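You operate a simulated robot arm through the tools that you are given. There is no shell and no other tool.

You are at the controls of a simulated robot arm. One attempt, no reset.

JOB
Take the green square duct off the strapped duct.
Fine: lift the short yellow cleat off, release the yellow lever, slide the cradle back and lift the duct out; the cleat goes in the grey tray, the duct on the middle of the fit bench. The other ducts and cleats stay. Set down upright: what you pick out.

It is judged by the outcome, as a careful person would: the job done as asked, and still so three seconds after it is handed in. It fails if anything else is knocked over, pushed out of place, dropped, spilled or broken.

ROBOT AND FRAMES
A 6-joint arm with a two-finger gripper, fixed in place. Base frame: the origin is at the foot of the arm, x ahead of it, y to its left, z up; the work surface is at about z = 880. Units: mm, degrees, N and s.
Its first joint turns from -166.0 to 166.0 degrees. Payload 2.45 kg.
The tool frame sits at the grasp point between the pads (the TCP): z along the fingers, y along the line on which they close. The tips reach 20 mm beyond it. Largest opening 140 mm; the body of the gripper starts 168 mm behind the TCP.
Orientation is that of the tool frame in the base frame, as a unit quaternion [x, y, z, w]. With the fingers straight down and closing along the base's y, the tool's x points along the base's -x, its y along +y and its z along -z.

CONTROLS
- The arm moves only by the tool arm_command. Its arguments are lists of equal length, an entry for each row: "rot": the turn, a rotation vector about the tool's x, y, z in degrees, a list of three; "travel": the shift along the tool's x, y, z in m, a list of three; "claw": the opening in per cent of the stroke, from 0 (shut) to 100 (fully open). In form: {"rot": [[rx, ry, rz], ...], "travel": [[dx, dy, dz], ...], "claw": [claw, ...]}. A call has 1 to 20 rows; each row shifts and turns the commanded pose from where the row before left it, along the tool's axes as they then stand. Rows are played at 5 a second. More than 50 mm and 8.6 degrees between two rows, or a gripper value outside its range, and nothing of the call is played. A pose out of reach is approached as far as the arm can. The call stops where the force on the tool passes 50 N (or 10 N more than at its start, if that is more) or the arm is blocked; 0.2 s more then pass. The fingers move at their own pace (about 45 mm/s each) and stop on an object; they squeeze with about 27 N. The grip force told is the motor's: it shows also when the fingers shut on nothing. Time passes only in rows, and 0.2 s behind the last, so rows that do not move let the fingers close. The reply holds the time, the measured pose of the TCP, the force on the tool along the base axes, the opening and the grip force, in the units named above and with some noise, with the torque about the TCP (base axes, N m) and any sound that the robot's microphone picked up.
- Cameras (640 x 400 px; columns grow to the right, rows downward): "scene" is fixed at [50.4, -652.6, 1610.6]; the picture's right is [0.30, -0.96, 0.00], its down [-0.56, -0.17, -0.81] and it looks along [0.77, 0.24, -0.59] (base axes); focal length 309 px, centre (320, 200). "wrist" rides on the gripper at [78, 11, -209] in the tool frame; the picture's right is [-0.14, 0.99, 0.00], its down [-0.92, -0.13, -0.37] and it looks along [-0.37, -0.05, 0.93] (tool axes); focal length 280 px, centre (320, 200). There is no depth. A picture from a camera that has moved, and an enlarged one, comes with that camera's place and axes in the base frame and with its lens.
- grab_frame(camera): a new picture of that camera. No time passes.
- zoom(camera, box): a new picture of the part [left, top, right, bottom] of that camera's present view, enlarged. No time passes.
- finish_job(): hands the job in; it is judged then, once.

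Places have to be worked out from the pictures, the camera data and where the tool is seen. Open the gripper and draw the arm clear of the work before you hand the job in, unless the task says otherwise.

The tools are called after ">>>" as name(argument=value, ...) on one line, values as JSON. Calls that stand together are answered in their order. arm_command: Moves the arm, as the interface text tells. Its arguments: {"type":"object","properties":{"rot":{"type":"array","items":{"type":"array","items":{"type":"number"}}},"travel":{"type":"array","items":{"type":"array","items":{"type":"number"}}},"claw":{"type":"array","items":{"type":"number"}}},"required":["rot","travel","claw"]} The other tools are called the same way: grab_frame (camera) takes a picture; zoom (camera, box) takes an enlarged picture of a part of a camera's view; finish_job () hands the job in.

At the start:

```text
time: 0.0
position: [669.6, 170.5, 1313.9]
tcp_rot: [0.001, 1.0, 0.001, 0.0]
wrist_force: [-0.5, 0.5, -0.4]
wrist_torque: [-0.01, 0.01, 0.03]
opening: 139.8
finger_force: 0.0
```

scene: 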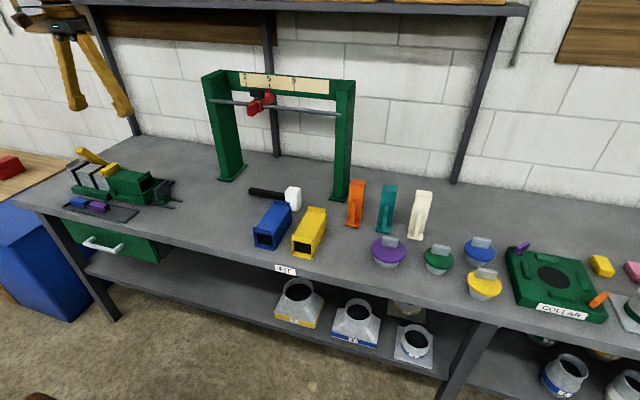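
wrist: 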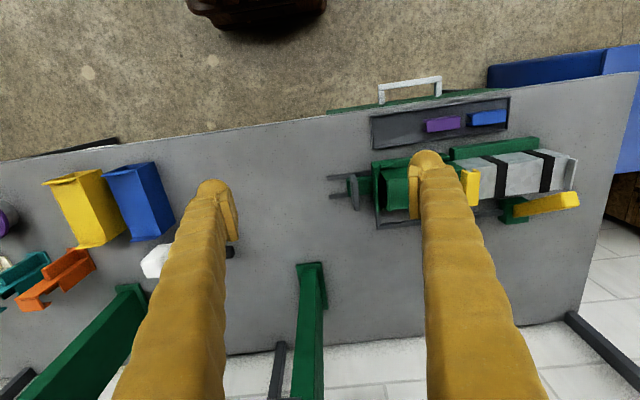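

I start by looking closer at the strapped duct station on the left and the rest of the bench.

>>> zoom(camera="scene", box=[40, 130, 200, 230])

>>> zoom(camera="wrist", box=[320, 70, 600, 245])

>>> zoom(camera="scene", box=[200, 60, 440, 280])

```text
4.00 times, centred on (120, 180) of scene
camera zoom: at [50.4, -652.6, 1610.6], right [0.3, -0.96, 0.0], down [-0.56, -0.17, -0.81], along [0.77, 0.24, -0.59], focal length 1236 px, centre (1120, 280)
```

zoom: 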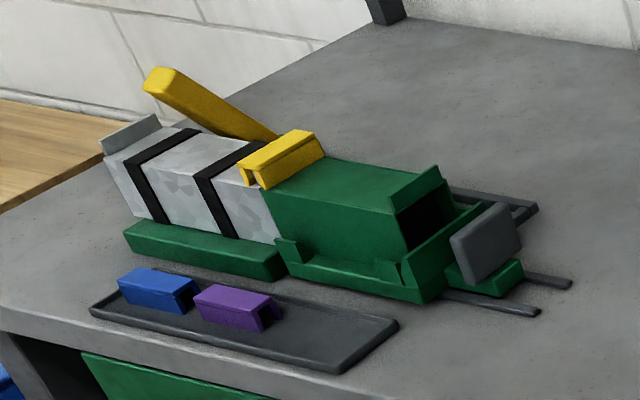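

```text
2.29 times, centred on (460, 158) of wrist
camera zoom: at [591.3, 181.2, 1523.1], right [0.14, 0.99, 0.0], down [0.92, -0.13, 0.37], along [0.37, -0.05, -0.93], focal length 641 px, centre (0, 297)
```

zoom: 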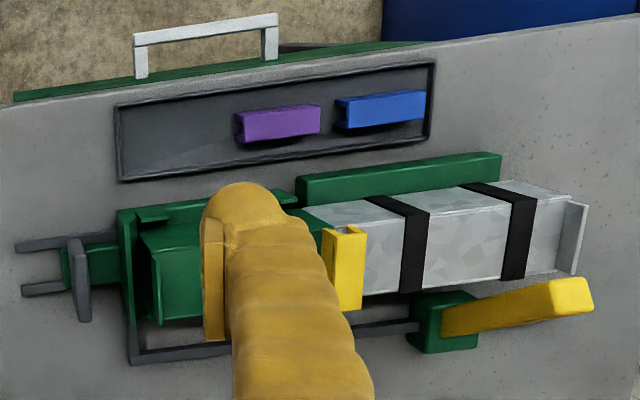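

```text
1.82 times, centred on (320, 170) of scene
camera zoom: at [50.4, -652.6, 1610.6], right [0.3, -0.96, 0.0], down [-0.56, -0.17, -0.81], along [0.77, 0.24, -0.59], focal length 562 px, centre (320, 254)
```

zoom: 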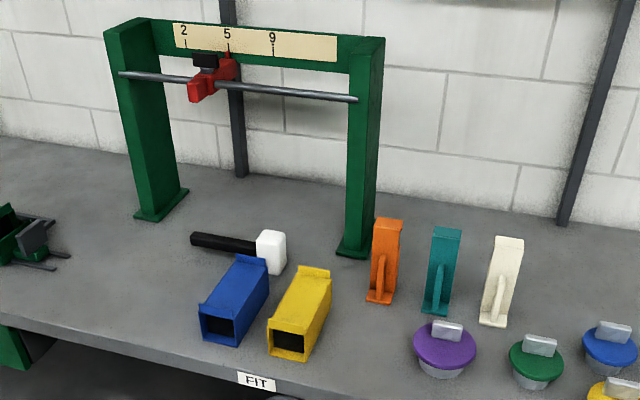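

The strapped duct lies along y at about x≈800, y≈420, with the green duct in a cradle on rails and the yellow cleat over the joint. Before touching anything I survey the bench from above to find the "fit bench" middle, so I move the arm to -y at the current height.

>>> arm_command(rot=[[0, 0, 0], [0, 0, 0], [0, 0, 0], [0, 0, 0], [0, 0, 0], [0, 0, 0], [0, 0, 0], [0, 0, 0], [0, 0, 0], [0, 0, 0]], travel=[[0.0, -0.04, 0], [0.0, -0.04, 0], [0.0, -0.04, 0], [0.0, -0.04, 0], [0.0, -0.04, 0], [0.0, -0.04, 0], [0.0, -0.04, 0], [0.0, -0.04, 0], [0.0, -0.04, 0], [0.0, -0.04, 0]], claw=[100, 100, 100, 100, 100, 100, 100, 100, 100, 100])

>>> grab_frame(camera="wrist")

>>> grab_frame(camera="scene")

```text
time: 2.2
position: [671.0, -231.1, 1314.1]
tcp_rot: [0.0, 1.0, 0.0, 0.001]
wrist_force: [0.2, -0.2, 0.0]
wrist_torque: [0.0, 0.0, 0.0]
opening: 139.8
finger_force: 0.0
```

```text
taken
camera wrist: at [592.0, -219.9, 1523.5], right [0.14, 0.99, 0.0], down [0.92, -0.13, 0.37], along [0.37, -0.05, -0.93], focal length 280 px, centre (320, 200)
```

wrist: 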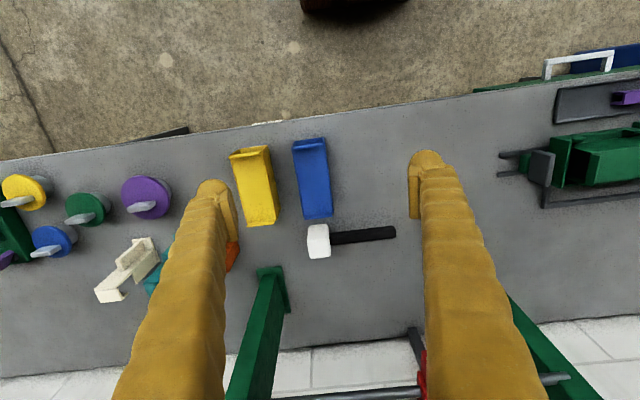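

```text
taken
```

scene: 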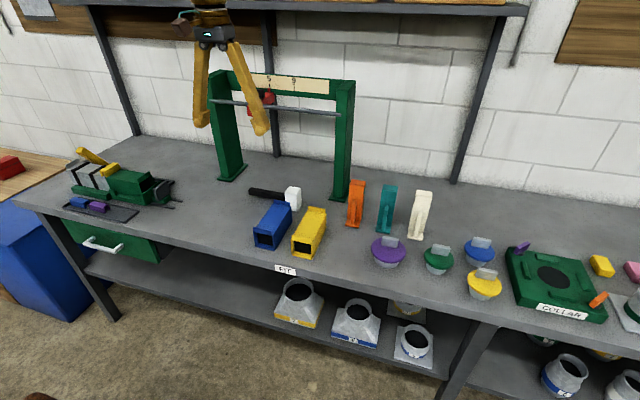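

The FIT label sits on the front edge near y≈-350, below the blue and yellow ducts. I zoom in for any boundary marks or seams in the bench top and its label.

>>> zoom(camera="scene", box=[140, 160, 340, 285])

>>> zoom(camera="scene", box=[400, 200, 640, 400])

>>> zoom(camera="scene", box=[0, 130, 240, 330])

>>> zoom(camera="wrist", box=[200, 90, 520, 300])

```text
3.20 times, centred on (240, 222) of scene
camera zoom: at [50.4, -652.6, 1610.6], right [0.3, -0.96, 0.0], down [-0.56, -0.17, -0.81], along [0.77, 0.24, -0.59], focal length 988 px, centre (576, 128)
```

zoom: 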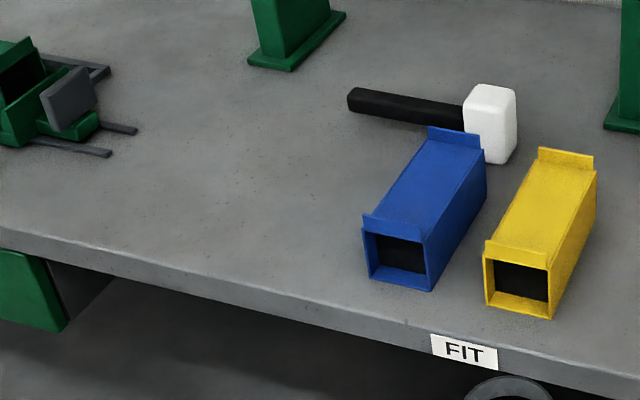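

```text
2.00 times, centred on (520, 300) of scene
camera zoom: at [50.4, -652.6, 1610.6], right [0.3, -0.96, 0.0], down [-0.56, -0.17, -0.81], along [0.77, 0.24, -0.59], focal length 618 px, centre (-80, 0)
```

zoom: 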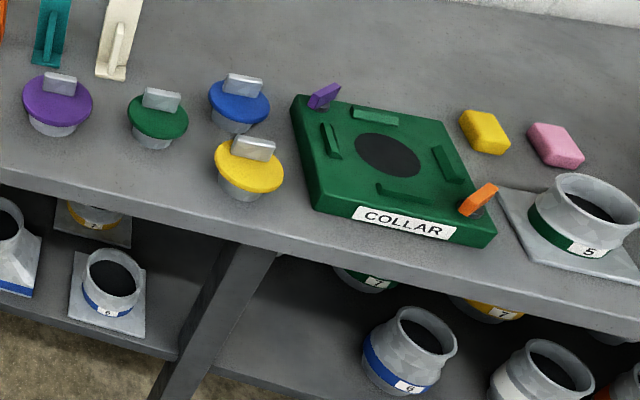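

```text
2.00 times, centred on (120, 230) of scene
camera zoom: at [50.4, -652.6, 1610.6], right [0.3, -0.96, 0.0], down [-0.56, -0.17, -0.81], along [0.77, 0.24, -0.59], focal length 618 px, centre (720, 140)
```

zoom: 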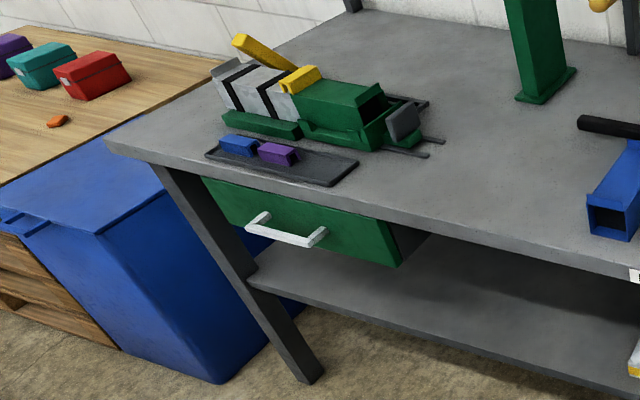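

```text
1.90 times, centred on (360, 195) of wrist
camera zoom: at [592.0, -219.9, 1523.5], right [0.14, 0.99, 0.0], down [0.92, -0.13, 0.37], along [0.37, -0.05, -0.93], focal length 534 px, centre (244, 210)
```

zoom: 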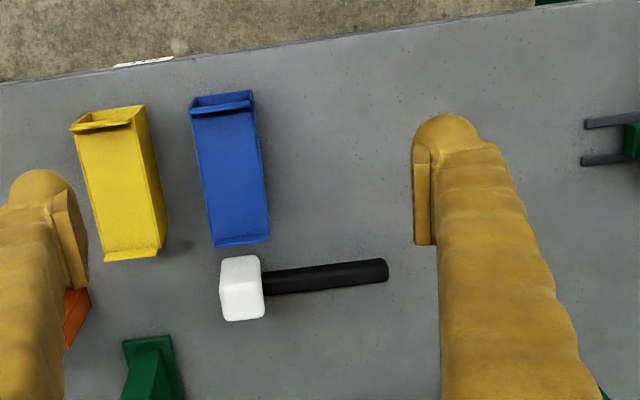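

I'll survey further right to see the extent of the bench and whether any other "fit" surface exists.

>>> arm_command(rot=[[0, 0, 0], [0, 0, 0], [0, 0, 0], [0, 0, 0], [0, 0, 0], [0, 0, 0], [0, 0, 0], [0, 0, 0], [0, 0, 0], [0, 0, 0]], travel=[[0.015, -0.04, 0], [0.015, -0.04, 0], [0.015, -0.04, 0], [0.015, -0.04, 0], [0.015, -0.04, 0], [0.015, -0.04, 0], [0.015, -0.04, 0], [0.015, -0.04, 0], [0.015, -0.04, 0], [0.015, -0.04, 0]], claw=[100, 100, 100, 100, 100, 100, 100, 100, 100, 100])

>>> grab_frame(camera="wrist")

```text
time: 4.4
position: [521.9, -631.1, 1313.6]
tcp_rot: [-0.002, 1.0, 0.001, 0.001]
wrist_force: [-0.2, 0.3, -0.2]
wrist_torque: [-0.03, -0.01, 0.02]
opening: 139.8
finger_force: 0.0
```

```text
taken
camera wrist: at [442.5, -619.5, 1523.2], right [0.14, 0.99, 0.0], down [0.92, -0.13, 0.37], along [0.37, -0.05, -0.93], focal length 280 px, centre (320, 200)
```

wrist: 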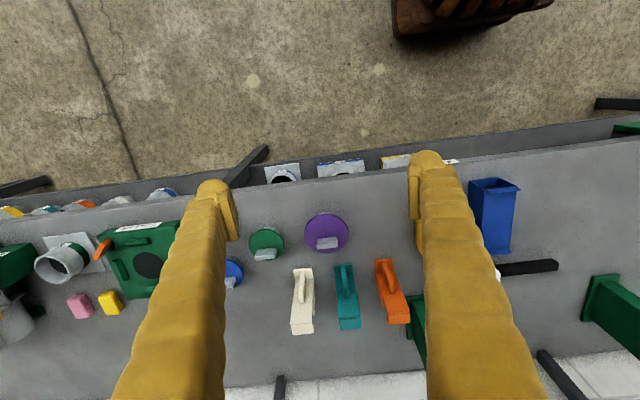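

The bench continues to the right. I yaw and tilt the wrist camera toward -y to find the bench's right end.

>>> arm_command(rot=[[0, 0, 8], [0, 0, 8], [0, 0, 8], [0, 0, 8], [0, 0, 8], [0, 0, 8], [0, 0, 8], [0, 0, 8], [0, -8, 0], [0, -8, 0], [0, -8, 0], [0, -8, 0]], travel=[[0, 0, 0], [0, 0, 0], [0, 0, 0], [0, 0, 0], [0, 0, 0], [0, 0, 0], [0, 0, 0], [0, 0, 0], [0, 0, 0], [0, 0, 0], [0, 0, 0], [0, 0, 0]], claw=[100, 100, 100, 100, 100, 100, 100, 100, 100, 100, 100, 100])

>>> grab_frame(camera="wrist")

>>> grab_frame(camera="scene")

```text
time: 7.0
position: [521.2, -630.6, 1312.1]
tcp_rot: [0.509, 0.815, -0.146, 0.234]
wrist_force: [0.2, -0.2, -0.7]
wrist_torque: [-0.04, 0.01, 0.02]
opening: 140.3
finger_force: 0.0
```

```text
taken
camera wrist: at [452.2, -466.4, 1448.8], right [0.94, 0.33, 0.07], down [0.14, -0.58, 0.8], along [0.31, -0.74, -0.59], focal length 280 px, centre (320, 200)
```

wrist: 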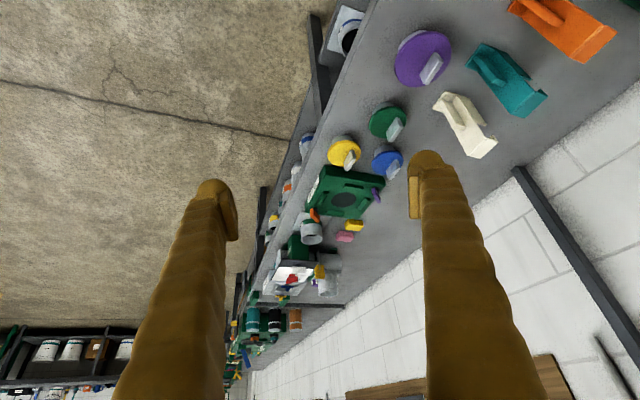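

```text
taken
```

scene: 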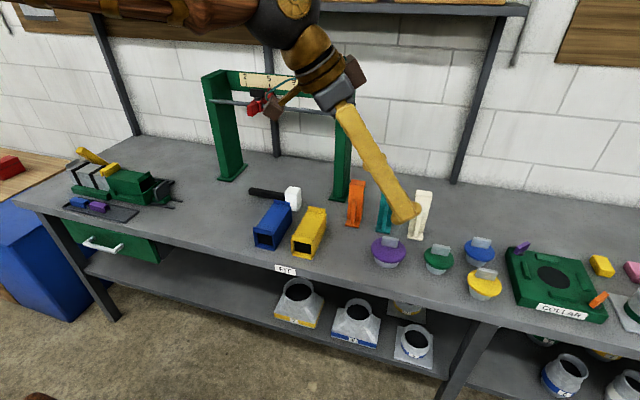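

The bench is one long top with many stations; I also check behind and around the robot for another labelled bench.

>>> arm_command(rot=[[0, 8, 0], [0, 8, 0], [0, 8, 0], [0, 8, 0], [0, 0, 8], [0, 0, 8], [0, 0, 8], [0, 0, 8], [0, 0, 8], [0, 0, 8], [0, 0, 8], [0, 0, 8], [0, -8, 0], [0, -8, 0], [0, -8, 0]], travel=[[0, 0, 0], [0, 0, 0], [0, 0, 0], [0, 0, 0], [0, 0, 0], [0, 0, 0], [0, 0, 0], [0, 0, 0], [0, 0, 0], [0, 0, 0], [0, 0, 0], [0, 0, 0], [0, 0, 0], [0, 0, 0], [0, 0, 0]], claw=[100, 100, 100, 100, 100, 100, 100, 100, 100, 100, 100, 100, 100, 100, 100])

>>> grab_frame(camera="wrist")

```text
time: 10.2
position: [520.9, -631.4, 1313.1]
tcp_rot: [0.879, 0.429, -0.187, 0.092]
wrist_force: [0.1, 0.3, -0.3]
wrist_torque: [0.0, 0.04, -0.01]
opening: 139.8
finger_force: 0.1
```

```text
taken
camera wrist: at [624.9, -513.1, 1473.2], right [0.7, -0.71, 0.06], down [-0.53, -0.47, 0.71], along [-0.48, -0.53, -0.7], focal length 280 px, centre (320, 200)
```

wrist: 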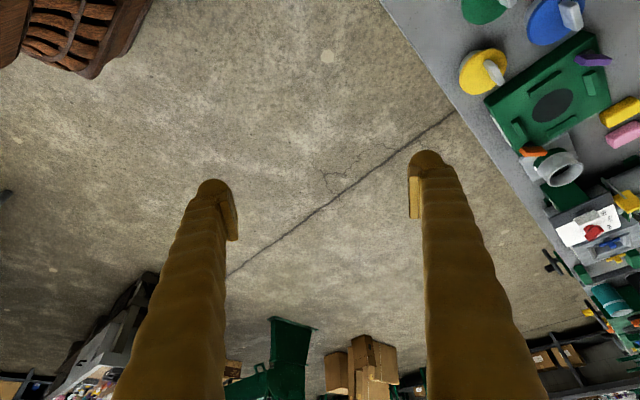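

No other bench is within reach, so the fit bench is this bench section (shelf posts at y≈830 and -882, middle near y≈-25), where the front middle is clear. I go back to the strapped duct, undoing the camera turns first.

>>> arm_command(rot=[[0, 8, 0], [0, 8, 0], [0, 8, 0], [0, 0, -8], [0, 0, -8], [0, 0, -8], [0, 0, -8], [0, 0, -8], [0, 0, -8], [0, 0, -8], [0, 0, -8], [0, 0, -8], [0, 0, -8], [0, 0, -8], [0, 0, -8], [0, 0, -8], [0, 0, -8], [0, 0, -8], [0, 0, -8]], travel=[[0, 0, 0], [0, 0, 0], [0, 0, 0], [0, 0, 0], [0, 0, 0], [0, 0, 0], [0, 0, 0], [0, 0, 0], [0, 0, 0], [0, 0, 0], [0, 0, 0], [0, 0, 0], [0, 0, 0], [0, 0, 0], [0, 0, 0], [0, 0, 0], [0, 0, 0], [0, 0, 0], [0, 0, 0]], claw=[100, 100, 100, 100, 100, 100, 100, 100, 100, 100, 100, 100, 100, 100, 100, 100, 100, 100, 100])

>>> arm_command(rot=[[0, 0, 0], [0, 0, 0], [0, 0, 0], [0, 0, 0], [0, 0, 0], [0, 0, 0], [0, 0, 0], [0, 0, 0], [0, 0, 0], [0, 0, 0], [0, 0, 0], [0, 0, 0], [0, 0, 0], [0, 0, 0], [0, 0, 0], [0, 0, 0], [0, 0, 0], [0, 0, 0], [0, 0, 0], [0, 0, 0]], travel=[[-0.008, 0.048, 0], [-0.008, 0.048, 0], [-0.008, 0.048, 0], [-0.008, 0.048, 0], [-0.008, 0.048, 0], [-0.008, 0.048, 0], [-0.008, 0.048, 0], [-0.008, 0.048, 0], [-0.008, 0.048, 0], [-0.008, 0.048, 0], [-0.008, 0.048, 0], [-0.008, 0.048, 0], [-0.008, 0.048, 0], [-0.008, 0.048, 0], [-0.008, 0.048, 0], [-0.008, 0.048, 0], [-0.008, 0.048, 0], [-0.008, 0.048, 0], [0, 0.048, 0.02], [0, 0.048, 0.03]], claw=[100, 100, 100, 100, 100, 100, 100, 100, 100, 100, 100, 100, 100, 100, 100, 100, 100, 100, 100, 100])

>>> grab_frame(camera="wrist")

```text
time: 14.2
position: [520.5, -630.8, 1314.5]
tcp_rot: [-0.001, 1.0, 0.0, 0.0]
wrist_force: [0.1, 0.6, -0.7]
wrist_torque: [0.01, -0.01, -0.04]
opening: 140.0
finger_force: 0.1
```

```text
refused: row 19 steps farther than a row can; nothing moved
```

```text
taken
camera wrist: at [442.0, -619.4, 1522.9], right [0.14, 0.99, 0.0], down [0.92, -0.13, 0.37], along [0.37, -0.05, -0.93], focal length 280 px, centre (320, 200)
```

wrist: 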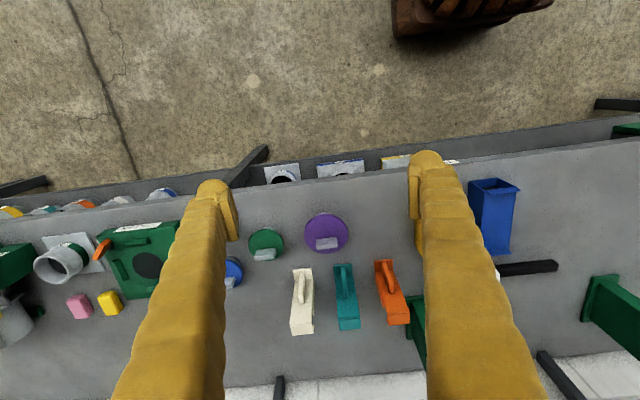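

The second call was refused because a row exceeded 50 mm; I'm at y=-631 and repeat it with smaller steps toward the strapped duct.

>>> arm_command(rot=[[0, 0, 0], [0, 0, 0], [0, 0, 0], [0, 0, 0], [0, 0, 0], [0, 0, 0], [0, 0, 0], [0, 0, 0], [0, 0, 0], [0, 0, 0], [0, 0, 0], [0, 0, 0], [0, 0, 0], [0, 0, 0], [0, 0, 0], [0, 0, 0], [0, 0, 0], [0, 0, 0], [0, 0, 0], [0, 0, 0]], travel=[[-0.008, 0.048, 0], [-0.008, 0.048, 0], [-0.008, 0.048, 0], [-0.008, 0.048, 0], [-0.008, 0.048, 0], [-0.008, 0.048, 0], [-0.008, 0.048, 0], [-0.008, 0.048, 0], [-0.008, 0.048, 0], [-0.008, 0.048, 0], [-0.008, 0.048, 0], [-0.008, 0.048, 0], [-0.008, 0.048, 0], [-0.008, 0.048, 0], [-0.008, 0.048, 0], [-0.008, 0.048, 0], [-0.008, 0.048, 0], [-0.008, 0.048, 0], [-0.008, 0.048, 0], [-0.008, 0.048, 0]], claw=[100, 100, 100, 100, 100, 100, 100, 100, 100, 100, 100, 100, 100, 100, 100, 100, 100, 100, 100, 100])

>>> grab_frame(camera="wrist")

```text
time: 18.4
position: [680.2, 329.8, 1314.8]
tcp_rot: [0.0, 1.0, 0.0, 0.001]
wrist_force: [0.2, -0.5, 1.4]
wrist_torque: [0.02, -0.04, 0.0]
opening: 139.9
finger_force: 0.2
```

```text
taken
camera wrist: at [601.2, 342.2, 1524.0], right [0.14, 0.99, 0.0], down [0.92, -0.13, 0.37], along [0.37, -0.05, -0.93], focal length 280 px, centre (320, 200)
```

wrist: 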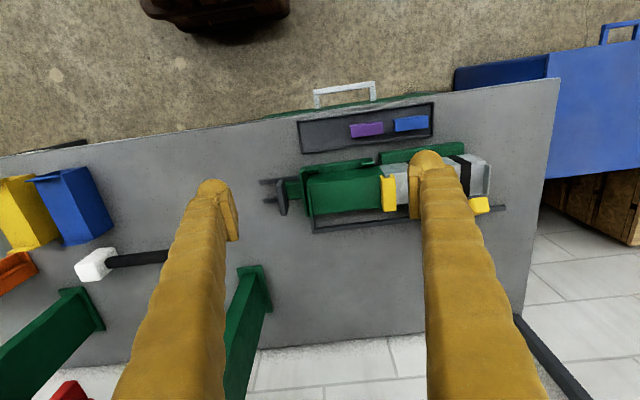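

Now zoom on the station from this vantage to measure the parts.

>>> zoom(camera="wrist", box=[250, 90, 530, 265])

>>> zoom(camera="scene", box=[50, 135, 194, 225])

```text
2.29 times, centred on (390, 178) of wrist
camera zoom: at [601.2, 342.2, 1524.0], right [0.14, 0.99, 0.0], down [0.92, -0.13, 0.37], along [0.37, -0.05, -0.93], focal length 641 px, centre (160, 251)
```

zoom: 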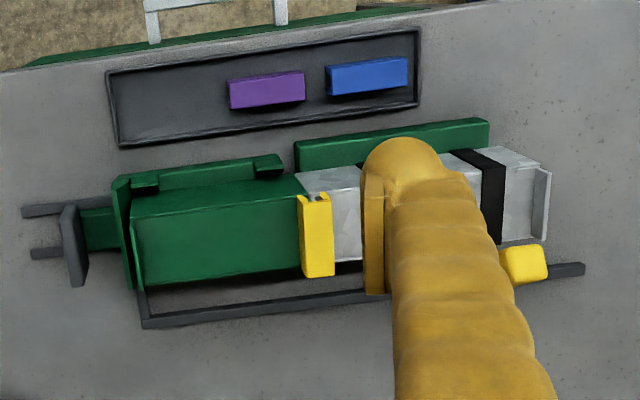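

```text
4.44 times, centred on (122, 180) of scene
camera zoom: at [50.4, -652.6, 1610.6], right [0.3, -0.96, 0.0], down [-0.56, -0.17, -0.81], along [0.77, 0.24, -0.59], focal length 1373 px, centre (1200, 289)
```

zoom: 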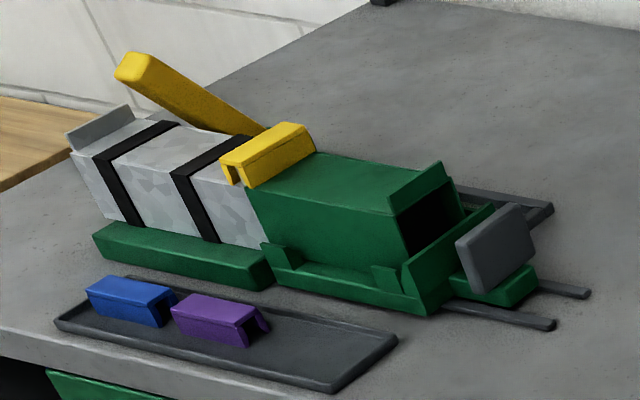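

I'll drop lower and re-center on the joint area for a better look at the cleat and lever.

>>> arm_command(rot=[[0, 0, 0], [0, 0, 0], [0, 0, 0], [0, 0, 0], [0, 0, 0]], travel=[[0, 0.03, 0.035], [0, 0.03, 0.035], [0, 0.03, 0.035], [0, 0.02, 0.035], [0, 0, 0]], claw=[100, 100, 100, 100, 100])

>>> grab_frame(camera="wrist")

>>> zoom(camera="scene", box=[64, 140, 128, 180])

>>> zoom(camera="scene", box=[110, 160, 190, 210])

```text
time: 19.6
position: [679.7, 440.5, 1175.1]
tcp_rot: [0.0, 1.0, 0.0, 0.001]
wrist_force: [-0.1, 0.9, 0.6]
wrist_torque: [0.03, 0.03, 0.03]
opening: 139.9
finger_force: 0.1
```

```text
taken
camera wrist: at [601.5, 452.4, 1383.5], right [0.14, 0.99, 0.0], down [0.92, -0.13, 0.37], along [0.37, -0.05, -0.93], focal length 280 px, centre (320, 200)
```

wrist: 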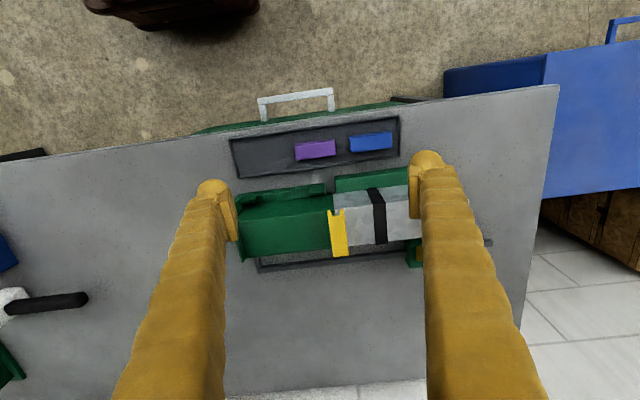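

```text
10.00 times, centred on (96, 160) of scene
camera zoom: at [50.4, -652.6, 1610.6], right [0.3, -0.96, 0.0], down [-0.56, -0.17, -0.81], along [0.77, 0.24, -0.59], focal length 3089 px, centre (2560, 600)
```

zoom: 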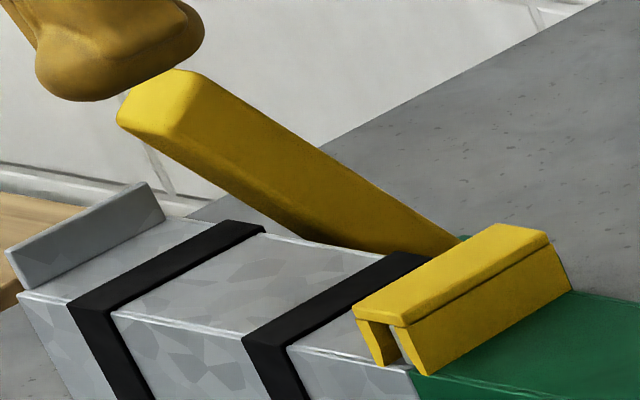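

```text
8.00 times, centred on (150, 185) of scene
camera zoom: at [50.4, -652.6, 1610.6], right [0.3, -0.96, 0.0], down [-0.56, -0.17, -0.81], along [0.77, 0.24, -0.59], focal length 2471 px, centre (1680, 320)
```

zoom: 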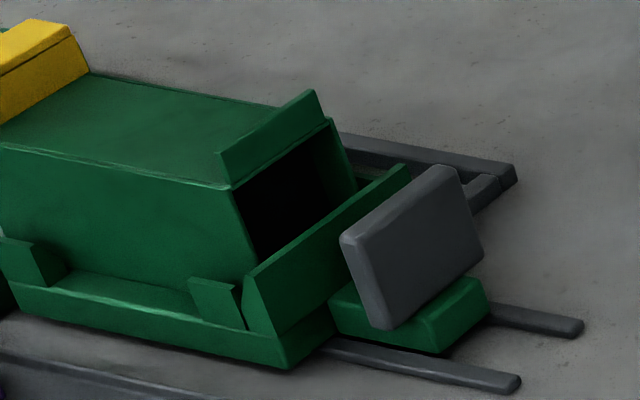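

The cleat is an inverted U with its long axis along x. I zoom the wrist view to triangulate it and see the lever pivot.

>>> zoom(camera="wrist", box=[230, 160, 326, 220])

>>> zoom(camera="wrist", box=[304, 180, 432, 260])

>>> zoom(camera="wrist", box=[220, 100, 428, 230])

```text
6.67 times, centred on (278, 190) of wrist
camera zoom: at [601.5, 452.4, 1383.5], right [0.14, 0.99, 0.0], down [0.92, -0.13, 0.37], along [0.37, -0.05, -0.93], focal length 1869 px, centre (600, 267)
```

zoom: 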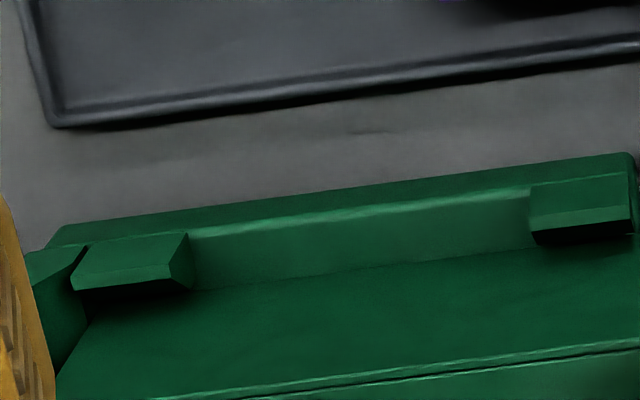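

```text
5.00 times, centred on (368, 220) of wrist
camera zoom: at [601.5, 452.4, 1383.5], right [0.14, 0.99, 0.0], down [0.92, -0.13, 0.37], along [0.37, -0.05, -0.93], focal length 1402 px, centre (80, 100)
```

zoom: 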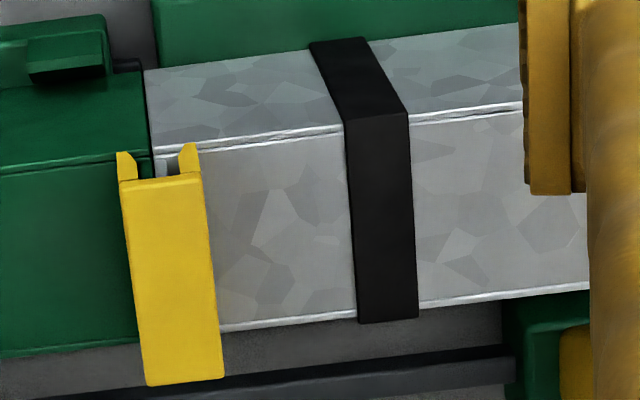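

```text
3.08 times, centred on (324, 165) of wrist
camera zoom: at [601.5, 452.4, 1383.5], right [0.14, 0.99, 0.0], down [0.92, -0.13, 0.37], along [0.37, -0.05, -0.93], focal length 863 px, centre (308, 308)
```

zoom: 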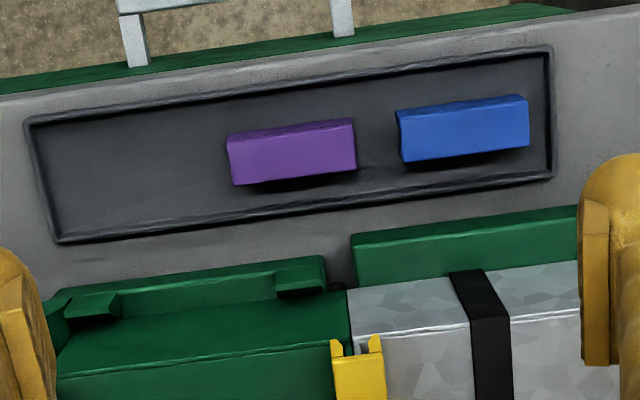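

Triangulation (refined camera axes) gives the cleat at x 780–853, y 439–464, top z≈1000, duct top z≈975, duct spanning x 783–852 and y 290–451. Next I shift to +y to view the lever and its pivot.

>>> arm_command(rot=[[0, 0, 0], [0, 0, 0], [0, 0, 0], [0, 0, 0]], travel=[[0, 0.04, 0.01], [0, 0.04, 0.01], [0, 0.04, 0.01], [0, 0.02, 0.01]], claw=[100, 100, 100, 100])

>>> grab_frame(camera="wrist")

>>> zoom(camera="wrist", box=[220, 170, 428, 300])

```text
time: 20.6
position: [680.7, 579.5, 1134.6]
tcp_rot: [0.0, 1.0, 0.0, 0.0]
wrist_force: [0.2, 0.3, 0.0]
wrist_torque: [0.04, 0.0, -0.02]
opening: 140.2
finger_force: 0.1
```

```text
taken
camera wrist: at [601.0, 591.6, 1344.1], right [0.14, 0.99, 0.0], down [0.92, -0.13, 0.37], along [0.37, -0.05, -0.93], focal length 280 px, centre (320, 200)
```

wrist: 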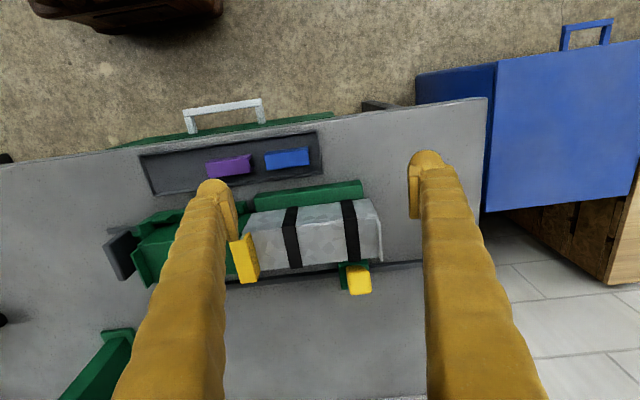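

```text
3.08 times, centred on (324, 235) of wrist
camera zoom: at [601.0, 591.6, 1344.1], right [0.14, 0.99, 0.0], down [0.92, -0.13, 0.37], along [0.37, -0.05, -0.93], focal length 863 px, centre (308, 92)
```

zoom: 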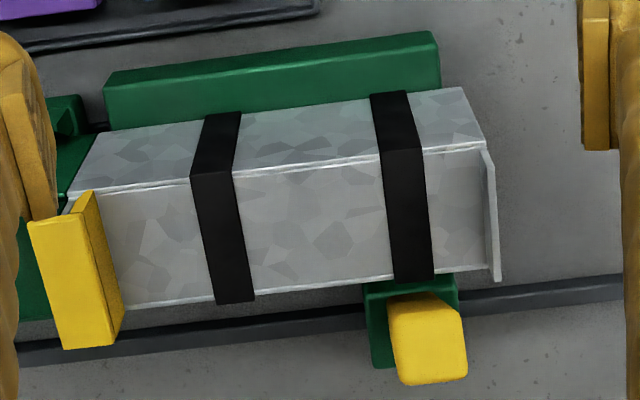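

The lever pivots from a green block near (932, 606, 905) and leans toward the robot, tip near (843, 611, 1039). I move further forward and higher to look down on the pivot for its hinge axis.

>>> arm_command(rot=[[0, 0, 0], [0, 0, 0], [0, 0, 0], [0, 0, 0], [0, 0, 0]], travel=[[0, -0.02, -0.035], [-0.03, -0.02, -0.03], [-0.035, 0, 0], [-0.035, 0, 0], [-0.02, 0, 0]], claw=[100, 100, 100, 100, 100])

>>> grab_frame(camera="wrist")

>>> zoom(camera="wrist", box=[280, 150, 440, 250])

```text
time: 21.8
position: [800.6, 540.7, 1198.6]
tcp_rot: [0.0, 1.0, 0.0, 0.001]
wrist_force: [-0.3, 0.0, -0.3]
wrist_torque: [0.02, 0.0, 0.02]
opening: 140.0
finger_force: 0.0
```

```text
taken
camera wrist: at [721.3, 551.7, 1408.6], right [0.14, 0.99, 0.0], down [0.92, -0.13, 0.37], along [0.37, -0.05, -0.93], focal length 280 px, centre (320, 200)
```

wrist: 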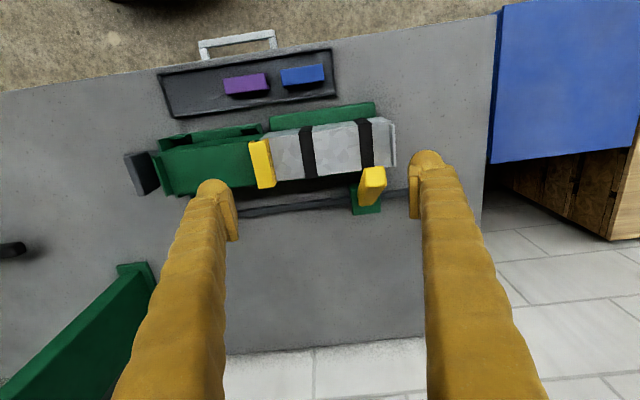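

```text
4.00 times, centred on (360, 200) of wrist
camera zoom: at [721.3, 551.7, 1408.6], right [0.14, 0.99, 0.0], down [0.92, -0.13, 0.37], along [0.37, -0.05, -0.93], focal length 1122 px, centre (160, 200)
```

zoom: 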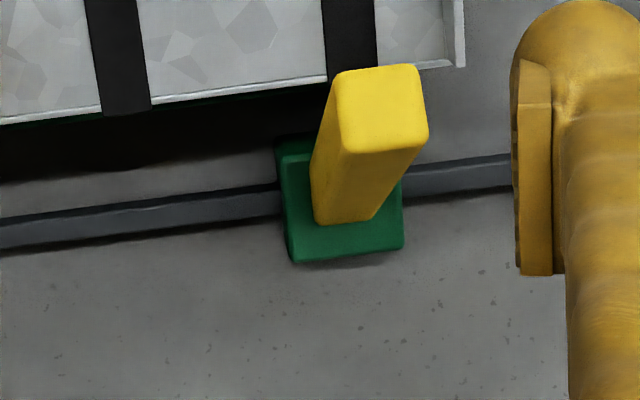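

The lever sits in the x–z plane at y≈611, leaning toward -x from a pivot block at about (935, 612); releasing it should be a swing over to +x. First the cleat: I go above it at (816.5, 451.5) with a moderate opening.

>>> arm_command(rot=[[0, 0, 0], [0, 0, 0], [0, 0, 0], [0, 0, 0], [0, 0, 0]], travel=[[-0.005, -0.03, 0.03], [-0.005, -0.03, 0.035], [-0.006, -0.029, 0.035], [0, 0, 0.035], [0, 0, 0]], claw=[45, 45, 45, 45, 45])

>>> grab_frame(camera="wrist")

>>> zoom(camera="scene", box=[64, 120, 160, 180])

```text
time: 23.0
position: [817.4, 450.1, 1062.8]
tcp_rot: [0.0, 1.0, 0.0, 0.001]
wrist_force: [-0.3, 0.3, 0.3]
wrist_torque: [0.0, -0.01, 0.01]
opening: 62.8
finger_force: 0.1
```

```text
taken
camera wrist: at [737.8, 461.3, 1273.3], right [0.14, 0.99, 0.0], down [0.92, -0.13, 0.37], along [0.37, -0.05, -0.93], focal length 280 px, centre (320, 200)
```

wrist: 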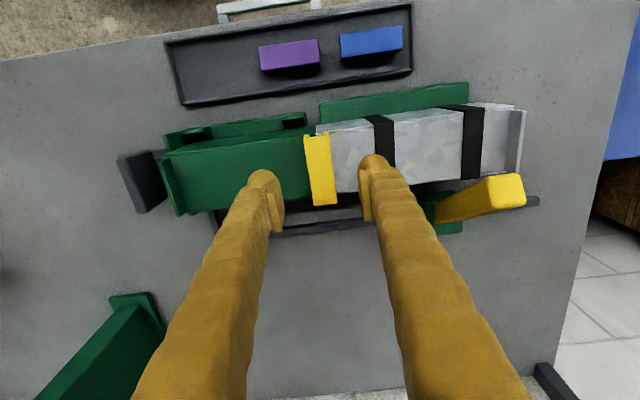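

```text
6.67 times, centred on (112, 150) of scene
camera zoom: at [50.4, -652.6, 1610.6], right [0.3, -0.96, 0.0], down [-0.56, -0.17, -0.81], along [0.77, 0.24, -0.59], focal length 2059 px, centre (1707, 533)
```

zoom: 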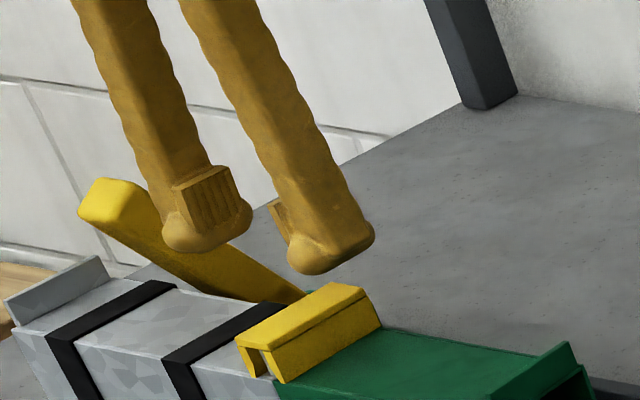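

Aligned over the cleat; fingers straddle it. I descend until the tips are about 3 mm above the duct top (TCP z≈998).

>>> arm_command(rot=[[0, 0, 0], [0, 0, 0], [0, 0, 0], [0, 0, 0], [0, 0, 0]], travel=[[0, 0.0015, 0.02], [0, 0, 0.02], [0, 0, 0.015], [0, 0, 0.009], [0, 0, 0]], claw=[45, 45, 45, 45, 45])

>>> zoom(camera="scene", box=[64, 130, 144, 180])

>>> zoom(camera="wrist", box=[220, 90, 460, 240])

```text
time: 24.2
position: [816.5, 452.2, 998.9]
tcp_rot: [0.0, 1.0, 0.001, -0.001]
wrist_force: [-0.1, 0.4, 0.5]
wrist_torque: [0.02, 0.02, 0.0]
opening: 62.8
finger_force: 0.1
```

```text
8.00 times, centred on (104, 155) of scene
camera zoom: at [50.4, -652.6, 1610.6], right [0.3, -0.96, 0.0], down [-0.56, -0.17, -0.81], along [0.77, 0.24, -0.59], focal length 2471 px, centre (2048, 560)
```

zoom: 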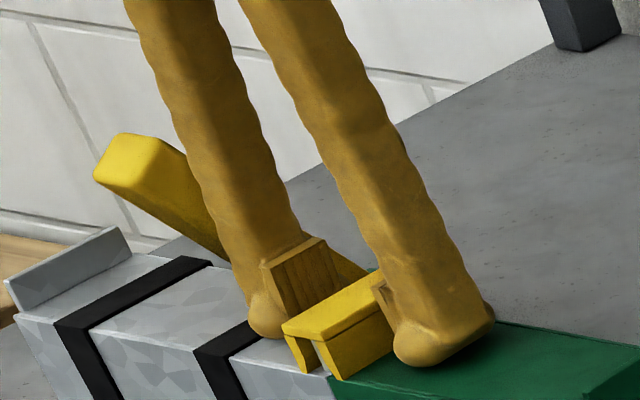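

```text
2.67 times, centred on (340, 165) of wrist
camera zoom: at [737.3, 463.5, 1209.2], right [0.14, 0.99, 0.0], down [0.92, -0.13, 0.37], along [0.37, -0.05, -0.93], focal length 748 px, centre (267, 293)
```

zoom: 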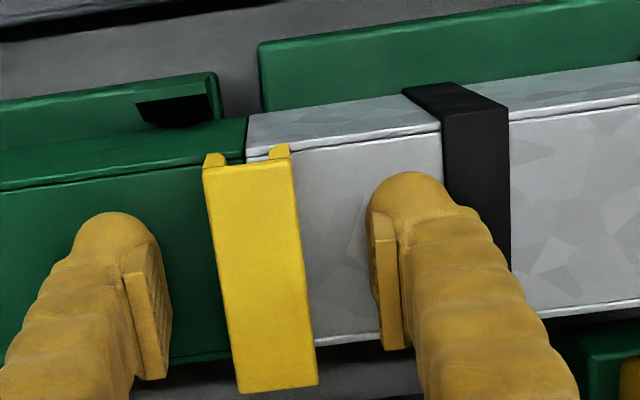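

The fingers flank the cleat with tips just above the duct top. I close on it.

>>> arm_command(rot=[[0, 0, 0], [0, 0, 0], [0, 0, 0], [0, 0, 0], [0, 0, 0]], travel=[[0, 0, 0], [0, 0, 0], [0, 0, 0], [0, 0, 0], [0, 0, 0]], claw=[0, 0, 0, 0, 0])

>>> zoom(camera="scene", box=[64, 130, 144, 180])

```text
time: 25.4
position: [816.4, 451.9, 1000.7]
tcp_rot: [0.0, 1.0, 0.0, 0.001]
wrist_force: [0.9, 1.4, 5.4]
wrist_torque: [0.05, 0.01, -0.01]
opening: 23.8
finger_force: 27.0
```

```text
8.00 times, centred on (104, 155) of scene
camera zoom: at [50.4, -652.6, 1610.6], right [0.3, -0.96, 0.0], down [-0.56, -0.17, -0.81], along [0.77, 0.24, -0.59], focal length 2471 px, centre (2048, 560)
```

zoom: 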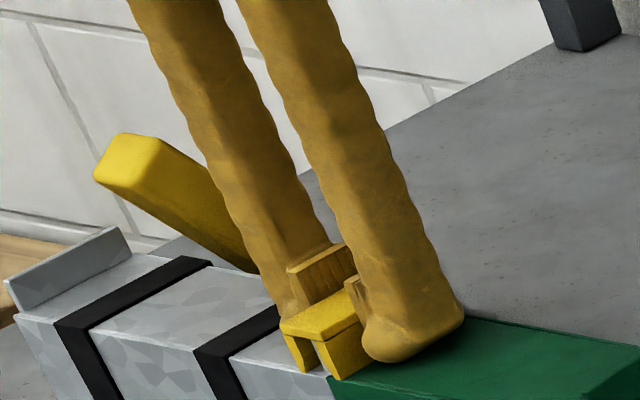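

The cleat is gripped at 23.8 mm. I lift it straight up, slowly at first.

>>> arm_command(rot=[[0, 0, 0], [0, 0, 0], [0, 0, 0], [0, 0, 0], [0, 0, 0], [0, 0, 0]], travel=[[0, 0, -0.004], [0, 0, -0.006], [0, 0, -0.01], [0, 0, -0.015], [0, 0, -0.02], [0, 0, -0.02]], claw=[0, 0, 0, 0, 0, 0])

>>> zoom(camera="scene", box=[64, 110, 160, 180])

>>> zoom(camera="wrist", box=[220, 90, 460, 240])

```text
time: 26.8
position: [816.2, 451.5, 1073.1]
tcp_rot: [-0.001, 1.0, 0.0, 0.0]
wrist_force: [-0.5, 0.1, -0.7]
wrist_torque: [-0.03, 0.04, -0.02]
opening: 23.8
finger_force: 27.3
```

```text
5.71 times, centred on (112, 145) of scene
camera zoom: at [50.4, -652.6, 1610.6], right [0.3, -0.96, 0.0], down [-0.56, -0.17, -0.81], along [0.77, 0.24, -0.59], focal length 1765 px, centre (1509, 514)
```

zoom: 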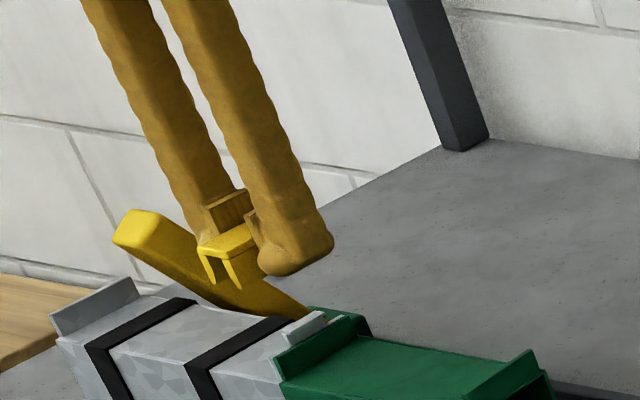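

```text
2.67 times, centred on (340, 165) of wrist
camera zoom: at [736.8, 463.9, 1283.8], right [0.14, 0.99, 0.0], down [0.92, -0.13, 0.37], along [0.36, -0.05, -0.93], focal length 748 px, centre (267, 293)
```

zoom: 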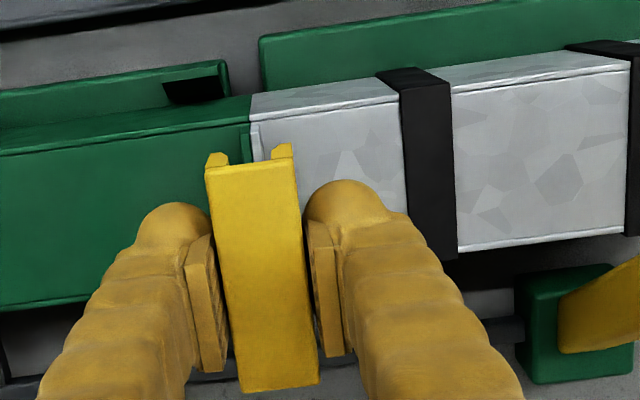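

The cleat came off cleanly. It goes into the free -y part of the tray at about (701, 342), turned 90° so its length lies along the tray like the others.

>>> arm_command(rot=[[0, 0, 0], [0, 0, 0], [0, 0, 0], [0, 0, 0], [0, 0, -8.18], [0, 0, -8.18], [0, 0, -8.18], [0, 0, -8.18], [0, 0, -8.18], [0, 0, -8.18], [0, 0, -8.18], [0, 0, -8.18], [0, 0, -8.18], [0, 0, -8.18], [0, 0, -8.2], [0, 0, 0]], travel=[[0.0288, -0.0274, 0], [0.0288, -0.0274, 0], [0.0288, -0.0274, 0], [0.0288, -0.0274, 0], [0, 0, 0], [0, 0, 0], [0, 0, 0], [0, 0, 0], [0, 0, 0], [0, 0, 0], [0, 0, 0], [0, 0, 0], [0, 0, 0], [0, 0, 0], [0, 0, 0], [0, 0, 0]], claw=[0, 0, 0, 0, 0, 0, 0, 0, 0, 0, 0, 0, 0, 0, 0, 0])

>>> grab_frame(camera="wrist")

>>> zoom(camera="scene", box=[40, 110, 200, 230])

```text
time: 30.2
position: [700.4, 342.6, 1075.5]
tcp_rot: [0.707, -0.707, -0.001, 0.0]
wrist_force: [-0.2, 0.5, -0.7]
wrist_torque: [0.0, 0.02, 0.0]
opening: 23.8
finger_force: 26.7
```

```text
taken
camera wrist: at [689.6, 265.4, 1284.2], right [-0.99, 0.14, 0.0], down [0.13, 0.92, 0.37], along [0.05, 0.37, -0.93], focal length 280 px, centre (320, 200)
```

wrist: 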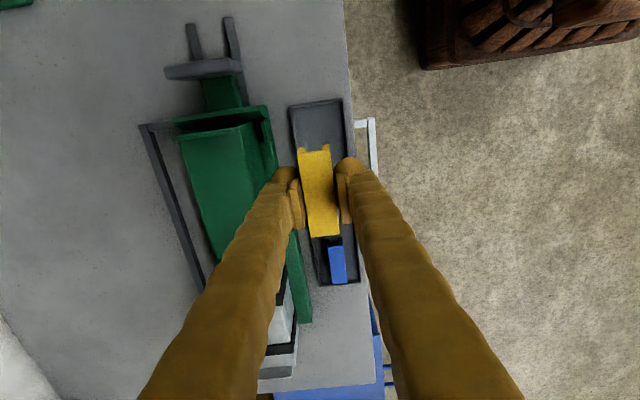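

```text
3.33 times, centred on (120, 170) of scene
camera zoom: at [50.4, -652.6, 1610.6], right [0.3, -0.96, 0.0], down [-0.56, -0.17, -0.81], along [0.77, 0.24, -0.59], focal length 1030 px, centre (987, 300)
```

zoom: 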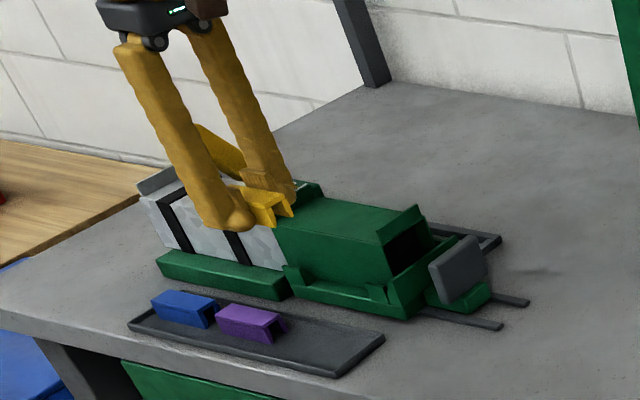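

The cleat hangs centered over the tray's free end, aligned along y. I lower it to just above the tray floor.

>>> arm_command(rot=[[0, 0, 0], [0, 0, 0], [0, 0, 0], [0, 0, 0], [0, 0, 0], [0, 0, 0]], travel=[[0, 0, 0.04], [0, 0, 0.04], [0, 0, 0.04], [0, 0, 0.03], [0, 0, 0.012], [0, 0, 0]], claw=[0, 0, 0, 0, 0, 0])

>>> zoom(camera="scene", box=[60, 170, 156, 230])

>>> zoom(camera="wrist", box=[220, 100, 412, 220])

```text
time: 31.6
position: [701.3, 342.4, 913.9]
tcp_rot: [0.707, -0.707, -0.001, 0.0]
wrist_force: [0.5, 0.5, -0.5]
wrist_torque: [0.0, 0.01, 0.02]
opening: 23.8
finger_force: 27.5
```

```text
6.67 times, centred on (108, 200) of scene
camera zoom: at [50.4, -652.6, 1610.6], right [0.3, -0.96, 0.0], down [-0.56, -0.17, -0.81], along [0.77, 0.24, -0.59], focal length 2059 px, centre (1733, 200)
```

zoom: 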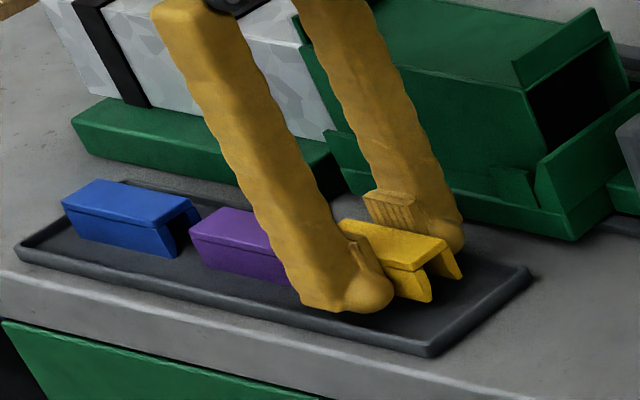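

```text
3.33 times, centred on (316, 160) of wrist
camera zoom: at [690.0, 265.0, 1122.9], right [-0.99, 0.14, 0.0], down [0.13, 0.92, 0.37], along [0.05, 0.37, -0.93], focal length 935 px, centre (333, 333)
```

zoom: 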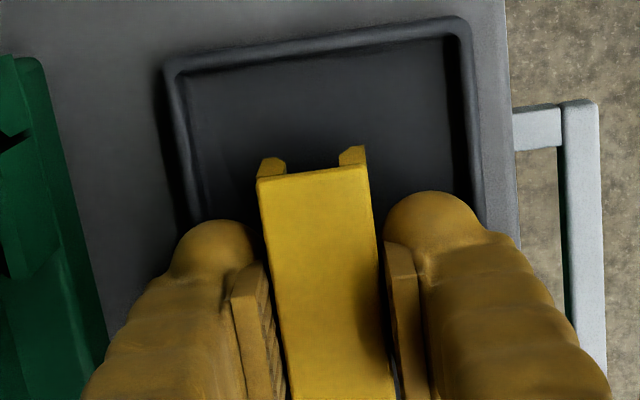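

Just above the floor with clear margins. I step down in small increments and watch for contact.

>>> arm_command(rot=[[0, 0, 0], [0, 0, 0], [0, 0, 0]], travel=[[0, 0, 0.002], [0, 0, 0.0015], [0, 0, 0]], claw=[0, 0, 0])

```text
time: 32.4
position: [701.0, 341.9, 909.3]
tcp_rot: [0.707, -0.707, 0.0, -0.001]
wrist_force: [0.1, 0.5, -1.2]
wrist_torque: [0.03, 0.0, 0.04]
opening: 23.9
finger_force: 27.2
```

No contact yet at z=909.3; I continue in 1.5 mm steps.

>>> arm_command(rot=[[0, 0, 0], [0, 0, 0]], travel=[[0, 0, 0.0015], [0, 0, 0]], claw=[0, 0])

>>> zoom(camera="scene", box=[96, 185, 144, 215])

```text
time: 33.0
position: [701.3, 342.6, 907.7]
tcp_rot: [0.707, -0.707, 0.0, 0.0]
wrist_force: [1.1, -0.3, -1.4]
wrist_torque: [0.01, -0.01, -0.04]
opening: 23.9
finger_force: 27.3
```

```text
13.33 times, centred on (120, 200) of scene
camera zoom: at [50.4, -652.6, 1610.6], right [0.3, -0.96, 0.0], down [-0.56, -0.17, -0.81], along [0.77, 0.24, -0.59], focal length 4119 px, centre (2987, 200)
```

zoom: 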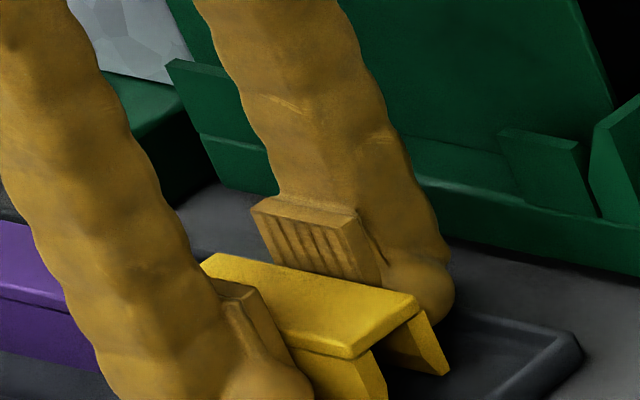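

Still no contact reading; continue lowering gently.

>>> arm_command(rot=[[0, 0, 0], [0, 0, 0], [0, 0, 0]], travel=[[0, 0, 0.001], [0, 0, 0.001], [0, 0, 0]], claw=[0, 0, 0])

```text
time: 33.8
position: [700.7, 342.3, 905.8]
tcp_rot: [-0.707, 0.707, 0.0, 0.0]
wrist_force: [-12.4, -0.2, 11.4]
wrist_torque: [-0.05, -0.21, 0.0]
opening: 23.5
finger_force: 27.2
```

Contact now (about 11 N up, with some side force). I check closely before opening.

>>> zoom(camera="scene", box=[96, 185, 144, 215])

>>> zoom(camera="wrist", box=[220, 100, 412, 220])

```text
13.33 times, centred on (120, 200) of scene
camera zoom: at [50.4, -652.6, 1610.6], right [0.3, -0.96, 0.0], down [-0.56, -0.17, -0.81], along [0.77, 0.24, -0.59], focal length 4119 px, centre (2987, 200)
```

zoom: 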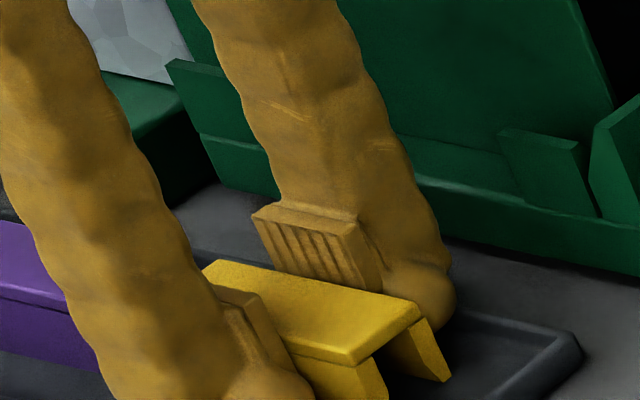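

```text
3.33 times, centred on (316, 160) of wrist
camera zoom: at [689.1, 265.1, 1115.5], right [-0.99, 0.14, 0.0], down [0.13, 0.92, 0.37], along [0.05, 0.37, -0.93], focal length 935 px, centre (333, 333)
```

zoom: 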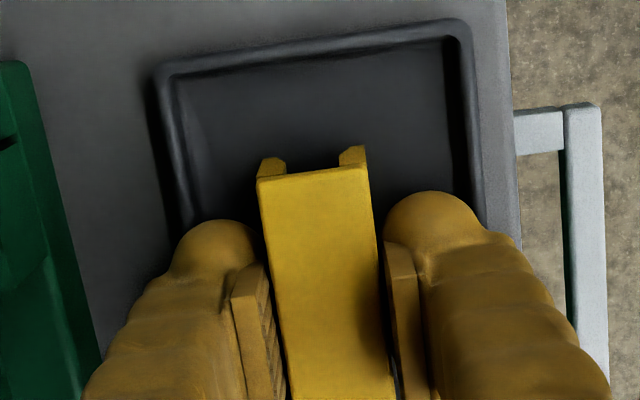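

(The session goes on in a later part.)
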